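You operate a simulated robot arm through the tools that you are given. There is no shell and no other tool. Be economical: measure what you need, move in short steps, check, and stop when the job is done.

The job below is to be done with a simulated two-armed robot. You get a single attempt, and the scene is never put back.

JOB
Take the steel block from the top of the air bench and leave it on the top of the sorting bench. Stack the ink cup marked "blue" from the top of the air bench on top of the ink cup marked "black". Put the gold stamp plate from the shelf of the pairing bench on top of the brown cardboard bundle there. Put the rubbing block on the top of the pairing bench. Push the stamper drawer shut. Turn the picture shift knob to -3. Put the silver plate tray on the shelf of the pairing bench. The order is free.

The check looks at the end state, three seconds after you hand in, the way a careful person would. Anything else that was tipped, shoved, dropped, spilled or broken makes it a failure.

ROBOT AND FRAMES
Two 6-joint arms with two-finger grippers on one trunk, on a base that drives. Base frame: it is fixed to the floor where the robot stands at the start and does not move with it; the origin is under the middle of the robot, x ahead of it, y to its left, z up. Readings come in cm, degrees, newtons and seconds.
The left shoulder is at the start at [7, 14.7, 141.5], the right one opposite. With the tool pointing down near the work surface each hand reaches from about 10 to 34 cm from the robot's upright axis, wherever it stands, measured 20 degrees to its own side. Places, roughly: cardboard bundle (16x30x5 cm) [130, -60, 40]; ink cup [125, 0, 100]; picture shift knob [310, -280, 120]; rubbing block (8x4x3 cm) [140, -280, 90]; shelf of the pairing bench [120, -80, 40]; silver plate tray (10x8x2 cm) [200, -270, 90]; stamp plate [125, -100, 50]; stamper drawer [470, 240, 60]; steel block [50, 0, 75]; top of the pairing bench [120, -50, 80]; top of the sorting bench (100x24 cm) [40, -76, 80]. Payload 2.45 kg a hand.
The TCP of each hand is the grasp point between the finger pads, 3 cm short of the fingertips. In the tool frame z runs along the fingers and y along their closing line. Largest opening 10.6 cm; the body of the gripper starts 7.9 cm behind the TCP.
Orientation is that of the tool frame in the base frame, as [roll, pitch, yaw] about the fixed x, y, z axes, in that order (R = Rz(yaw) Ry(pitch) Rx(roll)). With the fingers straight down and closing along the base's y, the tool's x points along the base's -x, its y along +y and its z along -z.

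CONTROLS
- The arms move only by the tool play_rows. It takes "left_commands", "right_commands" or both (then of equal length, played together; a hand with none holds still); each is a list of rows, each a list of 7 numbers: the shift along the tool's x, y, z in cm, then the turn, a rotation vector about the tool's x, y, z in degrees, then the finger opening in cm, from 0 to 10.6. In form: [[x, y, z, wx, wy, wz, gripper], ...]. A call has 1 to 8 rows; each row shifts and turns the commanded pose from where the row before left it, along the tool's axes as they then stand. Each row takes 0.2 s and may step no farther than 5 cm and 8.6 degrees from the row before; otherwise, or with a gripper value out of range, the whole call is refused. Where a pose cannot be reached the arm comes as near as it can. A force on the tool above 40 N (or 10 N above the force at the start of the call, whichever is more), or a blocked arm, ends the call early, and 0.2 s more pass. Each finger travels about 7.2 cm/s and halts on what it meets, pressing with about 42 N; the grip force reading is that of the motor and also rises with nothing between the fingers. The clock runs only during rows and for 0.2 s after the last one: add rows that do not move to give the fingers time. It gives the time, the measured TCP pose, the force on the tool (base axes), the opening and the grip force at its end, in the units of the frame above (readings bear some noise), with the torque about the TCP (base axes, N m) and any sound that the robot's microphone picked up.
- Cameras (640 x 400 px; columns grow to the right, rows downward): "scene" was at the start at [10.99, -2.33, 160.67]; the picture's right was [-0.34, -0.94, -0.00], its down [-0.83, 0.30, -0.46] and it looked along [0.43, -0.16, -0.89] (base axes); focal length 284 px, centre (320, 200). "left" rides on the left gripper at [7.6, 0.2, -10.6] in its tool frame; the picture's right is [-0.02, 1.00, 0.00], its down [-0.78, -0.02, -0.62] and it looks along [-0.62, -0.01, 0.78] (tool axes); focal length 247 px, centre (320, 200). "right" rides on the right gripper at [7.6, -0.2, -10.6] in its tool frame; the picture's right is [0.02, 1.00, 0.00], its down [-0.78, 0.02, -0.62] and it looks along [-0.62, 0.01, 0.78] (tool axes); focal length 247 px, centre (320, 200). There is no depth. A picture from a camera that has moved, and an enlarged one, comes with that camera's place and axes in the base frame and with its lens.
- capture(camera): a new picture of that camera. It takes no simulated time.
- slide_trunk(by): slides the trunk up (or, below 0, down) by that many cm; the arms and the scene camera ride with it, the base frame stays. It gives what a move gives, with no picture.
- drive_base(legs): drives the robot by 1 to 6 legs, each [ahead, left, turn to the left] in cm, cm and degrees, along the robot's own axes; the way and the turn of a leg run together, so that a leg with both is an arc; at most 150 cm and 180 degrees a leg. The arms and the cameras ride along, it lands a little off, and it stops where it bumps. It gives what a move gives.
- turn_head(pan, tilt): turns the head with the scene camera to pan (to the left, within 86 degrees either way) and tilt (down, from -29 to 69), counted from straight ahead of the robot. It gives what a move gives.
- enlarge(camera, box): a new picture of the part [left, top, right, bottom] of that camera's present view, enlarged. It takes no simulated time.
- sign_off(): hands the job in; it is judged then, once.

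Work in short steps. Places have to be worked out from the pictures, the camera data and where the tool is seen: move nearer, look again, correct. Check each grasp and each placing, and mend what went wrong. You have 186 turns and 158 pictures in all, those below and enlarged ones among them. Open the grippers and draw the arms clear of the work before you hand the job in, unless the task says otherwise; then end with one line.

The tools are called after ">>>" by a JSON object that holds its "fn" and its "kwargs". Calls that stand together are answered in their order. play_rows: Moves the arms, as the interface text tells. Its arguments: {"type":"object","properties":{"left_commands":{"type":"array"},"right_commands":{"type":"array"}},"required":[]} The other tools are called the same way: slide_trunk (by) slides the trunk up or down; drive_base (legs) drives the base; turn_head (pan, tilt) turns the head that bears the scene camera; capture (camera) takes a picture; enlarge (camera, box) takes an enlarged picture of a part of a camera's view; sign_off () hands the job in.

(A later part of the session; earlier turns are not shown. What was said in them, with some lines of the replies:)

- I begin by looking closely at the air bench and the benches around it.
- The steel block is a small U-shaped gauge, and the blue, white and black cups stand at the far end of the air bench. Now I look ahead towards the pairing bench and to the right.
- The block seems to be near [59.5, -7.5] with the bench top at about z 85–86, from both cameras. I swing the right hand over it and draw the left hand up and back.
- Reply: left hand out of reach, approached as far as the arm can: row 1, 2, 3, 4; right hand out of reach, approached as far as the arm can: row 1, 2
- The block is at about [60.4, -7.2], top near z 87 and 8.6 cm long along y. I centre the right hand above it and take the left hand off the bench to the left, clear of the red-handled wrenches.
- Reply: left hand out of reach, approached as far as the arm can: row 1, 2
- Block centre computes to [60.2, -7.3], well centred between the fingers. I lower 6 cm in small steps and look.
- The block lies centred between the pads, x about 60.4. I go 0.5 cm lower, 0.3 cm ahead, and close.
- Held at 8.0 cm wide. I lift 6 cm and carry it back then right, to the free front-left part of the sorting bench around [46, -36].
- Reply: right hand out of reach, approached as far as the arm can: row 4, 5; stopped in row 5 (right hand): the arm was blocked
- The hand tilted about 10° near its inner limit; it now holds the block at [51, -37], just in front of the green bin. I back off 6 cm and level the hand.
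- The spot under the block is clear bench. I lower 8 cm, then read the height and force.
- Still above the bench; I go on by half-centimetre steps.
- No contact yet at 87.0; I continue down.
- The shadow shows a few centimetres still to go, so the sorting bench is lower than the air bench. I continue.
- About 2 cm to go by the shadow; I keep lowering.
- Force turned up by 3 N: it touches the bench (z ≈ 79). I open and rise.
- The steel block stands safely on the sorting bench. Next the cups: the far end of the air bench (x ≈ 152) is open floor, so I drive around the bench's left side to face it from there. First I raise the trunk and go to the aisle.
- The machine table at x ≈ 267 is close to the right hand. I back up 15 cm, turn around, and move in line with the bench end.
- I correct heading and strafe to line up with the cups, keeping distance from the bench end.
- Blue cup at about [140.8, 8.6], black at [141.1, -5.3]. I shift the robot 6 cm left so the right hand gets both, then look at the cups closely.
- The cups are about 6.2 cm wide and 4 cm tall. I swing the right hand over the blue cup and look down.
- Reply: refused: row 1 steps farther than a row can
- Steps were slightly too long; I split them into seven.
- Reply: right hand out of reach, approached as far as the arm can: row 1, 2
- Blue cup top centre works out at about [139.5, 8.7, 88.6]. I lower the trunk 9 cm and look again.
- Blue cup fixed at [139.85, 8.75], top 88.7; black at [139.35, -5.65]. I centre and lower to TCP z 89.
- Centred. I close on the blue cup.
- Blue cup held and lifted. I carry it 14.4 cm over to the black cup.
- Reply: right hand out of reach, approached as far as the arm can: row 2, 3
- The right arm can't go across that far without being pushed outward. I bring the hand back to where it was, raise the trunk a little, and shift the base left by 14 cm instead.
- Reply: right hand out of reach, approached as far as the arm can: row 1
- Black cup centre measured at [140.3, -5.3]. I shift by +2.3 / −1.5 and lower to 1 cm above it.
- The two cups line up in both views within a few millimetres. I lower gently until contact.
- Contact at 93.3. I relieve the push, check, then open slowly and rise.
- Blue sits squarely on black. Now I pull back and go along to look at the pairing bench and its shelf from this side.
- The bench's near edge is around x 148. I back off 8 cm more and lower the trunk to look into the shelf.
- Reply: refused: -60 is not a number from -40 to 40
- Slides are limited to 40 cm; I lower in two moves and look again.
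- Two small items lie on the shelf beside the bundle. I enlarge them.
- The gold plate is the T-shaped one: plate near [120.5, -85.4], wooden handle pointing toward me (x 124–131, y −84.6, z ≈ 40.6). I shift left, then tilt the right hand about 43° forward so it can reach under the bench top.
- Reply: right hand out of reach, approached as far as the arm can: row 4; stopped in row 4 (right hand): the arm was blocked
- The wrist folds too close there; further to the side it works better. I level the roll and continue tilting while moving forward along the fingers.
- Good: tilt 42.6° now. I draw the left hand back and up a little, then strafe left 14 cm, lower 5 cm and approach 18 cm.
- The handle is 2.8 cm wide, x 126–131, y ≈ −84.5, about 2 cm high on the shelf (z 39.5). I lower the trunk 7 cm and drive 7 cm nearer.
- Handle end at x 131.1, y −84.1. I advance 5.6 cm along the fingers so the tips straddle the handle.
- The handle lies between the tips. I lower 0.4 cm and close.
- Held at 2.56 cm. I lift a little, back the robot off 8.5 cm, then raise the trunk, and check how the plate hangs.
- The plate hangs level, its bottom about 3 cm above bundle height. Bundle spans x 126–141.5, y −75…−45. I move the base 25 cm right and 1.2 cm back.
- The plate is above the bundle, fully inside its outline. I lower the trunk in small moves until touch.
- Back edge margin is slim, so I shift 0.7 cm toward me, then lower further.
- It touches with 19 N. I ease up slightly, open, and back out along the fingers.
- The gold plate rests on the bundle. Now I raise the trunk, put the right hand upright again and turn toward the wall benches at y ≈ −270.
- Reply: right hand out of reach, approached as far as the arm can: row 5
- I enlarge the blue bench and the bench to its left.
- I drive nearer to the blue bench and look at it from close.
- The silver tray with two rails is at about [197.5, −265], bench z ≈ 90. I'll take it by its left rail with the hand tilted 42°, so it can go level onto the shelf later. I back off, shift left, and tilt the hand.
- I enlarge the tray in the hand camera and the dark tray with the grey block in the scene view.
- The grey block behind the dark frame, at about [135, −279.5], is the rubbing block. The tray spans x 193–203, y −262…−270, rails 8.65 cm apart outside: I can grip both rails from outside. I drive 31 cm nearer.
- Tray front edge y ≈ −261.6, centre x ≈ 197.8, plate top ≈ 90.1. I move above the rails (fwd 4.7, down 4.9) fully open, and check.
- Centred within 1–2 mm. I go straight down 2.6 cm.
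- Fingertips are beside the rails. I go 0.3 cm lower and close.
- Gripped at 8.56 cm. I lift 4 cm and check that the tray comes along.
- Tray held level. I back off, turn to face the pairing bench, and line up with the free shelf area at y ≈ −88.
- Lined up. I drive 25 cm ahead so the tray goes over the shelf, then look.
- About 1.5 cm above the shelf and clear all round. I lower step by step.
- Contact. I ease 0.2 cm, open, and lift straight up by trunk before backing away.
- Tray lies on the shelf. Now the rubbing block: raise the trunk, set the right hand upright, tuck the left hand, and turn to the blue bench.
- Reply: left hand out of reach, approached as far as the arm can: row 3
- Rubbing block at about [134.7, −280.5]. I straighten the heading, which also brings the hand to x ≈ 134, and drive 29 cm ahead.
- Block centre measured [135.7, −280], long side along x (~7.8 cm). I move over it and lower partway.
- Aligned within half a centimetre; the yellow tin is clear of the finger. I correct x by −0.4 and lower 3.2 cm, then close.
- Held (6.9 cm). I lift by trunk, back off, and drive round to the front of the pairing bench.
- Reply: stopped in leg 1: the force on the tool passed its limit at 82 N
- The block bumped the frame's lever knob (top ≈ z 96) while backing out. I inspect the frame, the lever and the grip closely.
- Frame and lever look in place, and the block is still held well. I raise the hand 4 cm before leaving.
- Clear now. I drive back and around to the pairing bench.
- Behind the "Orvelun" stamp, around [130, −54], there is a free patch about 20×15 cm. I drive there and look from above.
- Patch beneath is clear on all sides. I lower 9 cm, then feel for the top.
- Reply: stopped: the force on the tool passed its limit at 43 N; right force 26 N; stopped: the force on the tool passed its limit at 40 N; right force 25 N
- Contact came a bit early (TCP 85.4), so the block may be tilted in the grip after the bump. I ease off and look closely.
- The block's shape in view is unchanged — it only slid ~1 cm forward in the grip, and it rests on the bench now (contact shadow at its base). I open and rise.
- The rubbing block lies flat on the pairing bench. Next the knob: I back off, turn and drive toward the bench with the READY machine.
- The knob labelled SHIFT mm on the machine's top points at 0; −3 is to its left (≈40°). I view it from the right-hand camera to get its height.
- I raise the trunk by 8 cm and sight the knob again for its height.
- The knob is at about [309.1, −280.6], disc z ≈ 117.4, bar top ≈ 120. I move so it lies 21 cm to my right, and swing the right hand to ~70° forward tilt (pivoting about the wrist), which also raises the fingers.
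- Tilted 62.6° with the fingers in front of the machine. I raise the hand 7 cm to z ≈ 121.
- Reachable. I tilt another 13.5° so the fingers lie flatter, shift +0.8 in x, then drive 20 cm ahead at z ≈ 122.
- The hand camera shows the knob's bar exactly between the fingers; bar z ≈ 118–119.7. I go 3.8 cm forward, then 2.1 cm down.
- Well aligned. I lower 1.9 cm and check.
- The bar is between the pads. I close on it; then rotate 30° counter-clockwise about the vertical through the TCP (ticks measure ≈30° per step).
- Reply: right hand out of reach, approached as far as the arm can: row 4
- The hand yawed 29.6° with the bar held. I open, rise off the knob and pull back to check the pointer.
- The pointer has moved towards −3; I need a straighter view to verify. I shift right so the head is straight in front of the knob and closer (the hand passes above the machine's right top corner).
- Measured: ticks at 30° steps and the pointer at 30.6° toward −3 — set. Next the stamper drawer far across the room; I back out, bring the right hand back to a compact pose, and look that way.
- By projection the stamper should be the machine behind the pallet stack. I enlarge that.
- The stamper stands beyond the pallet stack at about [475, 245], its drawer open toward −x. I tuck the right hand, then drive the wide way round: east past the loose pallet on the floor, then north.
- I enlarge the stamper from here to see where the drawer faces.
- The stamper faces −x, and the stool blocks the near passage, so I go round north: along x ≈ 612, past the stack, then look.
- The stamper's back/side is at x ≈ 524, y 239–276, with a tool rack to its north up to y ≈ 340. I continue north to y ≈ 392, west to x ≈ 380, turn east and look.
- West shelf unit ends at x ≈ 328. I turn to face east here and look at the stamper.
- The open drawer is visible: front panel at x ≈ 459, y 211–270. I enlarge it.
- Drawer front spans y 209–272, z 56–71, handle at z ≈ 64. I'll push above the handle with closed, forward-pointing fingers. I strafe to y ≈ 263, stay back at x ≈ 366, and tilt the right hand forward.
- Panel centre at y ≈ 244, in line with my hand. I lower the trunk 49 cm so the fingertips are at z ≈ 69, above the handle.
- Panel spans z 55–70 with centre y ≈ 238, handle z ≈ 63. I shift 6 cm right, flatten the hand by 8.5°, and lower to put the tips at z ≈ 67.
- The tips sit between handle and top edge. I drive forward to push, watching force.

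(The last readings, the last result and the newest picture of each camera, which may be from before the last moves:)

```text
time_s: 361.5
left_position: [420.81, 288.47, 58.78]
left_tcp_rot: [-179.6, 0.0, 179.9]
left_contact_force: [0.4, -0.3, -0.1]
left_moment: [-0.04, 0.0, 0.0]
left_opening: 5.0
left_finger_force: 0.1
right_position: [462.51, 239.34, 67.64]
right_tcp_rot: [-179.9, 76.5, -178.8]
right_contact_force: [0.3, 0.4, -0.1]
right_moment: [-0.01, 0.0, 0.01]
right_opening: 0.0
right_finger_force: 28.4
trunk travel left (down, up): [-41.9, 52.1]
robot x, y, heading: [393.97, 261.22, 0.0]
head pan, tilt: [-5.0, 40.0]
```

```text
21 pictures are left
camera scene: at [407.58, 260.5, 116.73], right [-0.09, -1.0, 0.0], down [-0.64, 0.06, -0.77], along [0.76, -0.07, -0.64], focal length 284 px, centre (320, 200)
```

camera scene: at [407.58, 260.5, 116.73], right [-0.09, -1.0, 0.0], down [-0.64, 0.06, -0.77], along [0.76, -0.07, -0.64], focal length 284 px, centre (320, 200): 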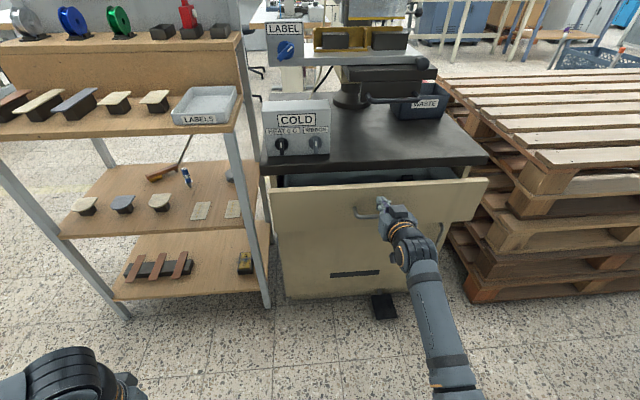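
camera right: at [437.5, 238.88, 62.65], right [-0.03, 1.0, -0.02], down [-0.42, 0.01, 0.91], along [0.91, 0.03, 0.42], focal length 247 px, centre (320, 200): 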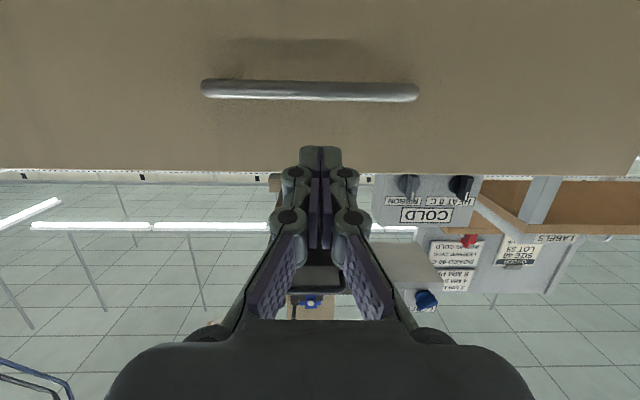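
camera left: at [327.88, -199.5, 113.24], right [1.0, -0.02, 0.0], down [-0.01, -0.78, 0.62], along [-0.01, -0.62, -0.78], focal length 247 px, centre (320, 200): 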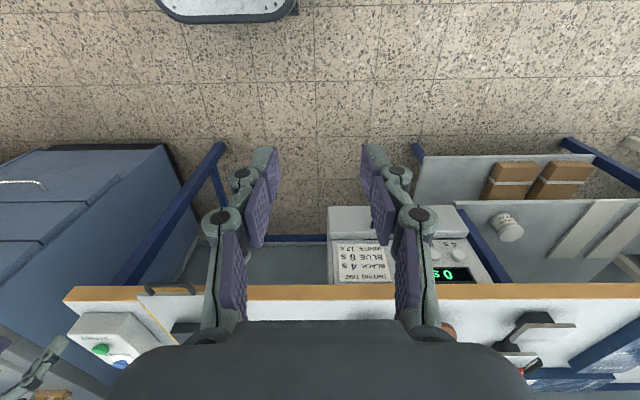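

No lasting force yet. I advance 4 cm more and look through the hand camera.

>>> {"fn": "drive_base", "kwargs": {"legs": [[4, 0, 0]]}}

>>> {"fn": "capture", "kwargs": {"camera": "right"}}

```text
time_s: 362.4
left_position: [424.89, 288.29, 58.72]
left_tcp_rot: [-179.8, 0.0, -180.0]
left_contact_force: [0.3, 0.3, -0.1]
left_moment: [-0.01, 0.01, 0.02]
left_opening: 5.02
left_finger_force: 0.1
right_position: [466.64, 239.21, 67.49]
right_tcp_rot: [-179.8, 76.5, -178.6]
right_contact_force: [0.9, 0.0, 0.1]
right_moment: [0.02, -0.04, -0.01]
right_opening: 0.0
right_finger_force: 28.6
trunk travel left (down, up): [-41.9, 52.1]
robot x, y, heading: [398.12, 261.23, 0.2]
head pan, tilt: [-5.0, 40.0]
```

```text
20 pictures are left
camera right: at [454.53, 238.89, 62.6], right [-0.02, 1.0, -0.02], down [-0.42, 0.01, 0.91], along [0.91, 0.03, 0.42], focal length 247 px, centre (320, 200)
```

right: 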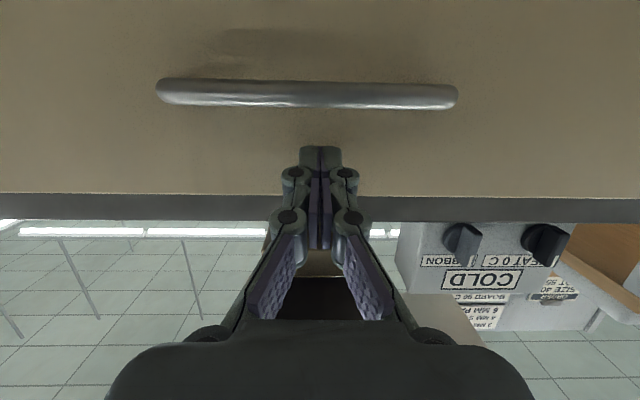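

The handle's apparent size shows the drawer has moved in about 12 cm. I continue by small legs until it stops.

>>> {"fn": "drive_base", "kwargs": {"legs": [[3, 0, 0]]}}

>>> {"fn": "drive_base", "kwargs": {"legs": [[3, 0, 0]]}}

>>> {"fn": "capture", "kwargs": {"camera": "right"}}

>>> {"fn": "capture", "kwargs": {"camera": "scene"}}

```text
time_s: 363.2
left_position: [427.84, 288.33, 58.74]
left_tcp_rot: [-179.9, -0.1, -179.9]
left_contact_force: [0.0, 0.5, -0.5]
left_moment: [0.0, 0.04, -0.01]
left_opening: 5.01
left_finger_force: 0.0
right_position: [469.5, 239.27, 67.51]
right_tcp_rot: [-179.7, 76.5, -178.6]
right_contact_force: [1.6, -0.9, -0.9]
right_moment: [0.02, -0.02, 0.0]
right_opening: 0.02
right_finger_force: 28.5
trunk travel left (down, up): [-41.9, 52.1]
robot x, y, heading: [400.92, 261.32, 0.3]
head pan, tilt: [-5.0, 40.0]
```

```text
time_s: 364.1
left_position: [430.39, 288.6, 58.73]
left_tcp_rot: [-179.8, 0.3, 179.8]
left_contact_force: [0.1, 0.7, -0.6]
left_moment: [-0.02, -0.01, 0.03]
left_opening: 4.98
left_finger_force: 0.0
right_position: [471.86, 239.28, 67.62]
right_tcp_rot: [-179.8, 76.5, -178.8]
right_contact_force: [-7.3, 2.5, 1.4]
right_moment: [-0.02, -0.05, 0.02]
right_opening: 0.0
right_finger_force: 28.7
trunk travel left (down, up): [-41.9, 52.1]
robot x, y, heading: [403.35, 261.53, 0.1]
head pan, tilt: [-5.0, 40.0]
stopped in leg 1: the force on the tool passed its limit at 141 N (the readings are from after the stop); the commanded pose is now the measured one
```

```text
19 pictures are left
camera right: at [459.75, 238.96, 62.71], right [-0.03, 1.0, -0.02], down [-0.42, 0.01, 0.91], along [0.91, 0.03, 0.42], focal length 247 px, centre (320, 200)
```

right: 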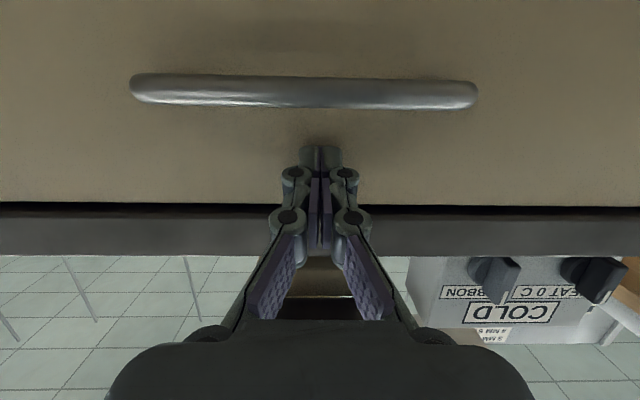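

```text
18 pictures are left
camera scene: at [416.89, 260.57, 116.77], right [-0.09, -1.0, 0.0], down [-0.64, 0.05, -0.77], along [0.76, -0.07, -0.64], focal length 284 px, centre (320, 200)
```

scene: 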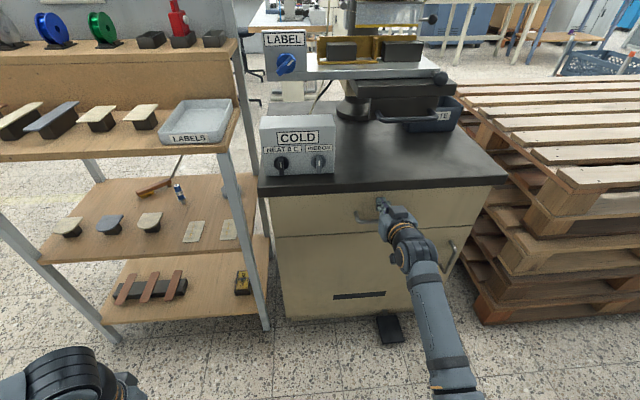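

It hit the hard stop and the drawer front looks flush under the bench top. I back off and inspect from the side.

>>> {"fn": "drive_base", "kwargs": {"legs": [[-36, 0, 0]]}}

>>> {"fn": "turn_head", "kwargs": {"pan": -12, "tilt": 25}}

>>> {"fn": "enlarge", "kwargs": {"camera": "scene", "box": [190, 130, 430, 290]}}

```text
time_s: 366.5
left_position: [394.51, 288.52, 58.72]
left_tcp_rot: [-179.8, 0.2, -179.8]
left_contact_force: [-0.4, 0.2, -0.2]
left_moment: [-0.01, -0.01, 0.0]
left_opening: 5.0
left_finger_force: 0.1
right_position: [436.13, 239.48, 67.56]
right_tcp_rot: [-180.0, 76.6, -178.5]
right_contact_force: [0.1, -0.4, 0.7]
right_moment: [0.01, 0.01, 0.03]
right_opening: 0.02
right_finger_force: 28.5
trunk travel left (down, up): [-41.9, 52.1]
robot x, y, heading: [367.62, 261.5, 0.3]
head pan, tilt: [-5.0, 40.0]
```

```text
time_s: 367.2
left_position: [394.38, 288.36, 58.69]
left_tcp_rot: [-179.8, 0.1, -179.9]
left_contact_force: [-0.2, -0.3, 0.2]
left_moment: [0.02, 0.01, -0.01]
left_opening: 5.01
left_finger_force: 0.1
right_position: [436.04, 239.45, 67.66]
right_tcp_rot: [-179.7, 76.5, -178.4]
right_contact_force: [-0.7, 0.9, 0.5]
right_moment: [0.0, 0.01, 0.0]
right_opening: 0.0
right_finger_force: 28.7
trunk travel left (down, up): [-41.9, 52.1]
robot x, y, heading: [367.76, 261.37, 0.4]
head pan, tilt: [-12.0, 25.0]
```

```text
2.50 times, centred on (310, 210) of scene
camera zoom: at [381.67, 259.28, 119.08], right [-0.2, -0.98, 0.0], down [-0.41, 0.09, -0.91], along [0.89, -0.18, -0.42], focal length 711 px, centre (345, 175)
```

zoom: 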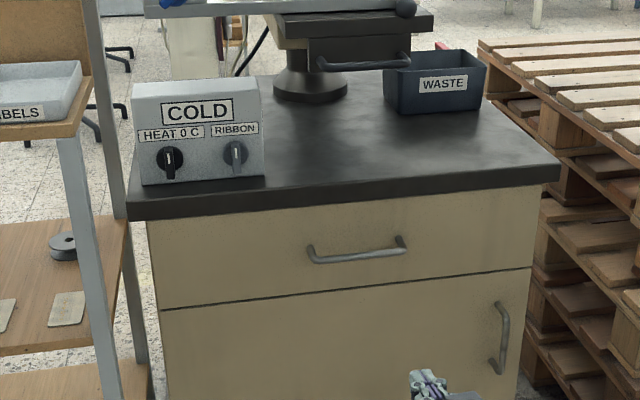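

The drawer is flush shut and everything around it stands. I open the grippers, well clear of everything, and hand in.

>>> {"fn": "drive_base", "kwargs": {"legs": [[-6, 0, 0]]}}

>>> {"fn": "play_rows", "kwargs": {"right_commands": [[0, 0, 0, 0, 0, 0, 4], [0, 0, 0, 0, 0, 0, 8], [0, 0, 0, 0, 0, 0, 10], [0, 0, 0, 0, 0, 0, 10]], "left_commands": [[0, 0, 0, 0, 0, 0, 7], [0, 0, 0, 0, 0, 0, 10], [0, 0, 0, 0, 0, 0, 10], [0, 0, 0, 0, 0, 0, 10]]}}

>>> {"fn": "sign_off", "kwargs": {}}

```text
time_s: 368.2
left_position: [388.26, 288.45, 58.71]
left_tcp_rot: [-179.7, 0.3, -179.8]
left_contact_force: [0.1, 0.0, 0.0]
left_moment: [-0.03, -0.04, -0.01]
left_opening: 5.01
left_finger_force: 0.0
right_position: [430.09, 239.37, 67.67]
right_tcp_rot: [-179.8, 76.5, -178.4]
right_contact_force: [0.5, 0.1, 0.1]
right_moment: [-0.01, 0.02, -0.02]
right_opening: 0.02
right_finger_force: 28.6
trunk travel left (down, up): [-41.9, 52.1]
robot x, y, heading: [361.79, 261.2, 0.3]
head pan, tilt: [-12.0, 25.0]
```

```text
time_s: 369.2
left_position: [388.34, 288.53, 58.66]
left_tcp_rot: [-179.9, 0.1, -179.8]
left_contact_force: [0.3, 0.1, 0.5]
left_moment: [-0.02, 0.02, 0.0]
left_opening: 9.98
left_finger_force: 0.0
right_position: [430.15, 239.5, 67.61]
right_tcp_rot: [-179.9, 76.5, -178.3]
right_contact_force: [0.4, -0.4, -0.4]
right_moment: [0.03, 0.05, 0.0]
right_opening: 9.99
right_finger_force: 0.0
trunk travel left (down, up): [-41.9, 52.1]
robot x, y, heading: [361.75, 261.4, 0.7]
head pan, tilt: [-12.0, 25.0]
```

```text
The job is handed in.
```

All seven tasks are done and checked in the pictures, and the job is handed in; the one mishap was the rubbing block bumping the lever knob of the dark frame on the blue bench (82 N) as I backed out, and the frame and lever looked unmoved right afterwards but I did not go back to re-check them.
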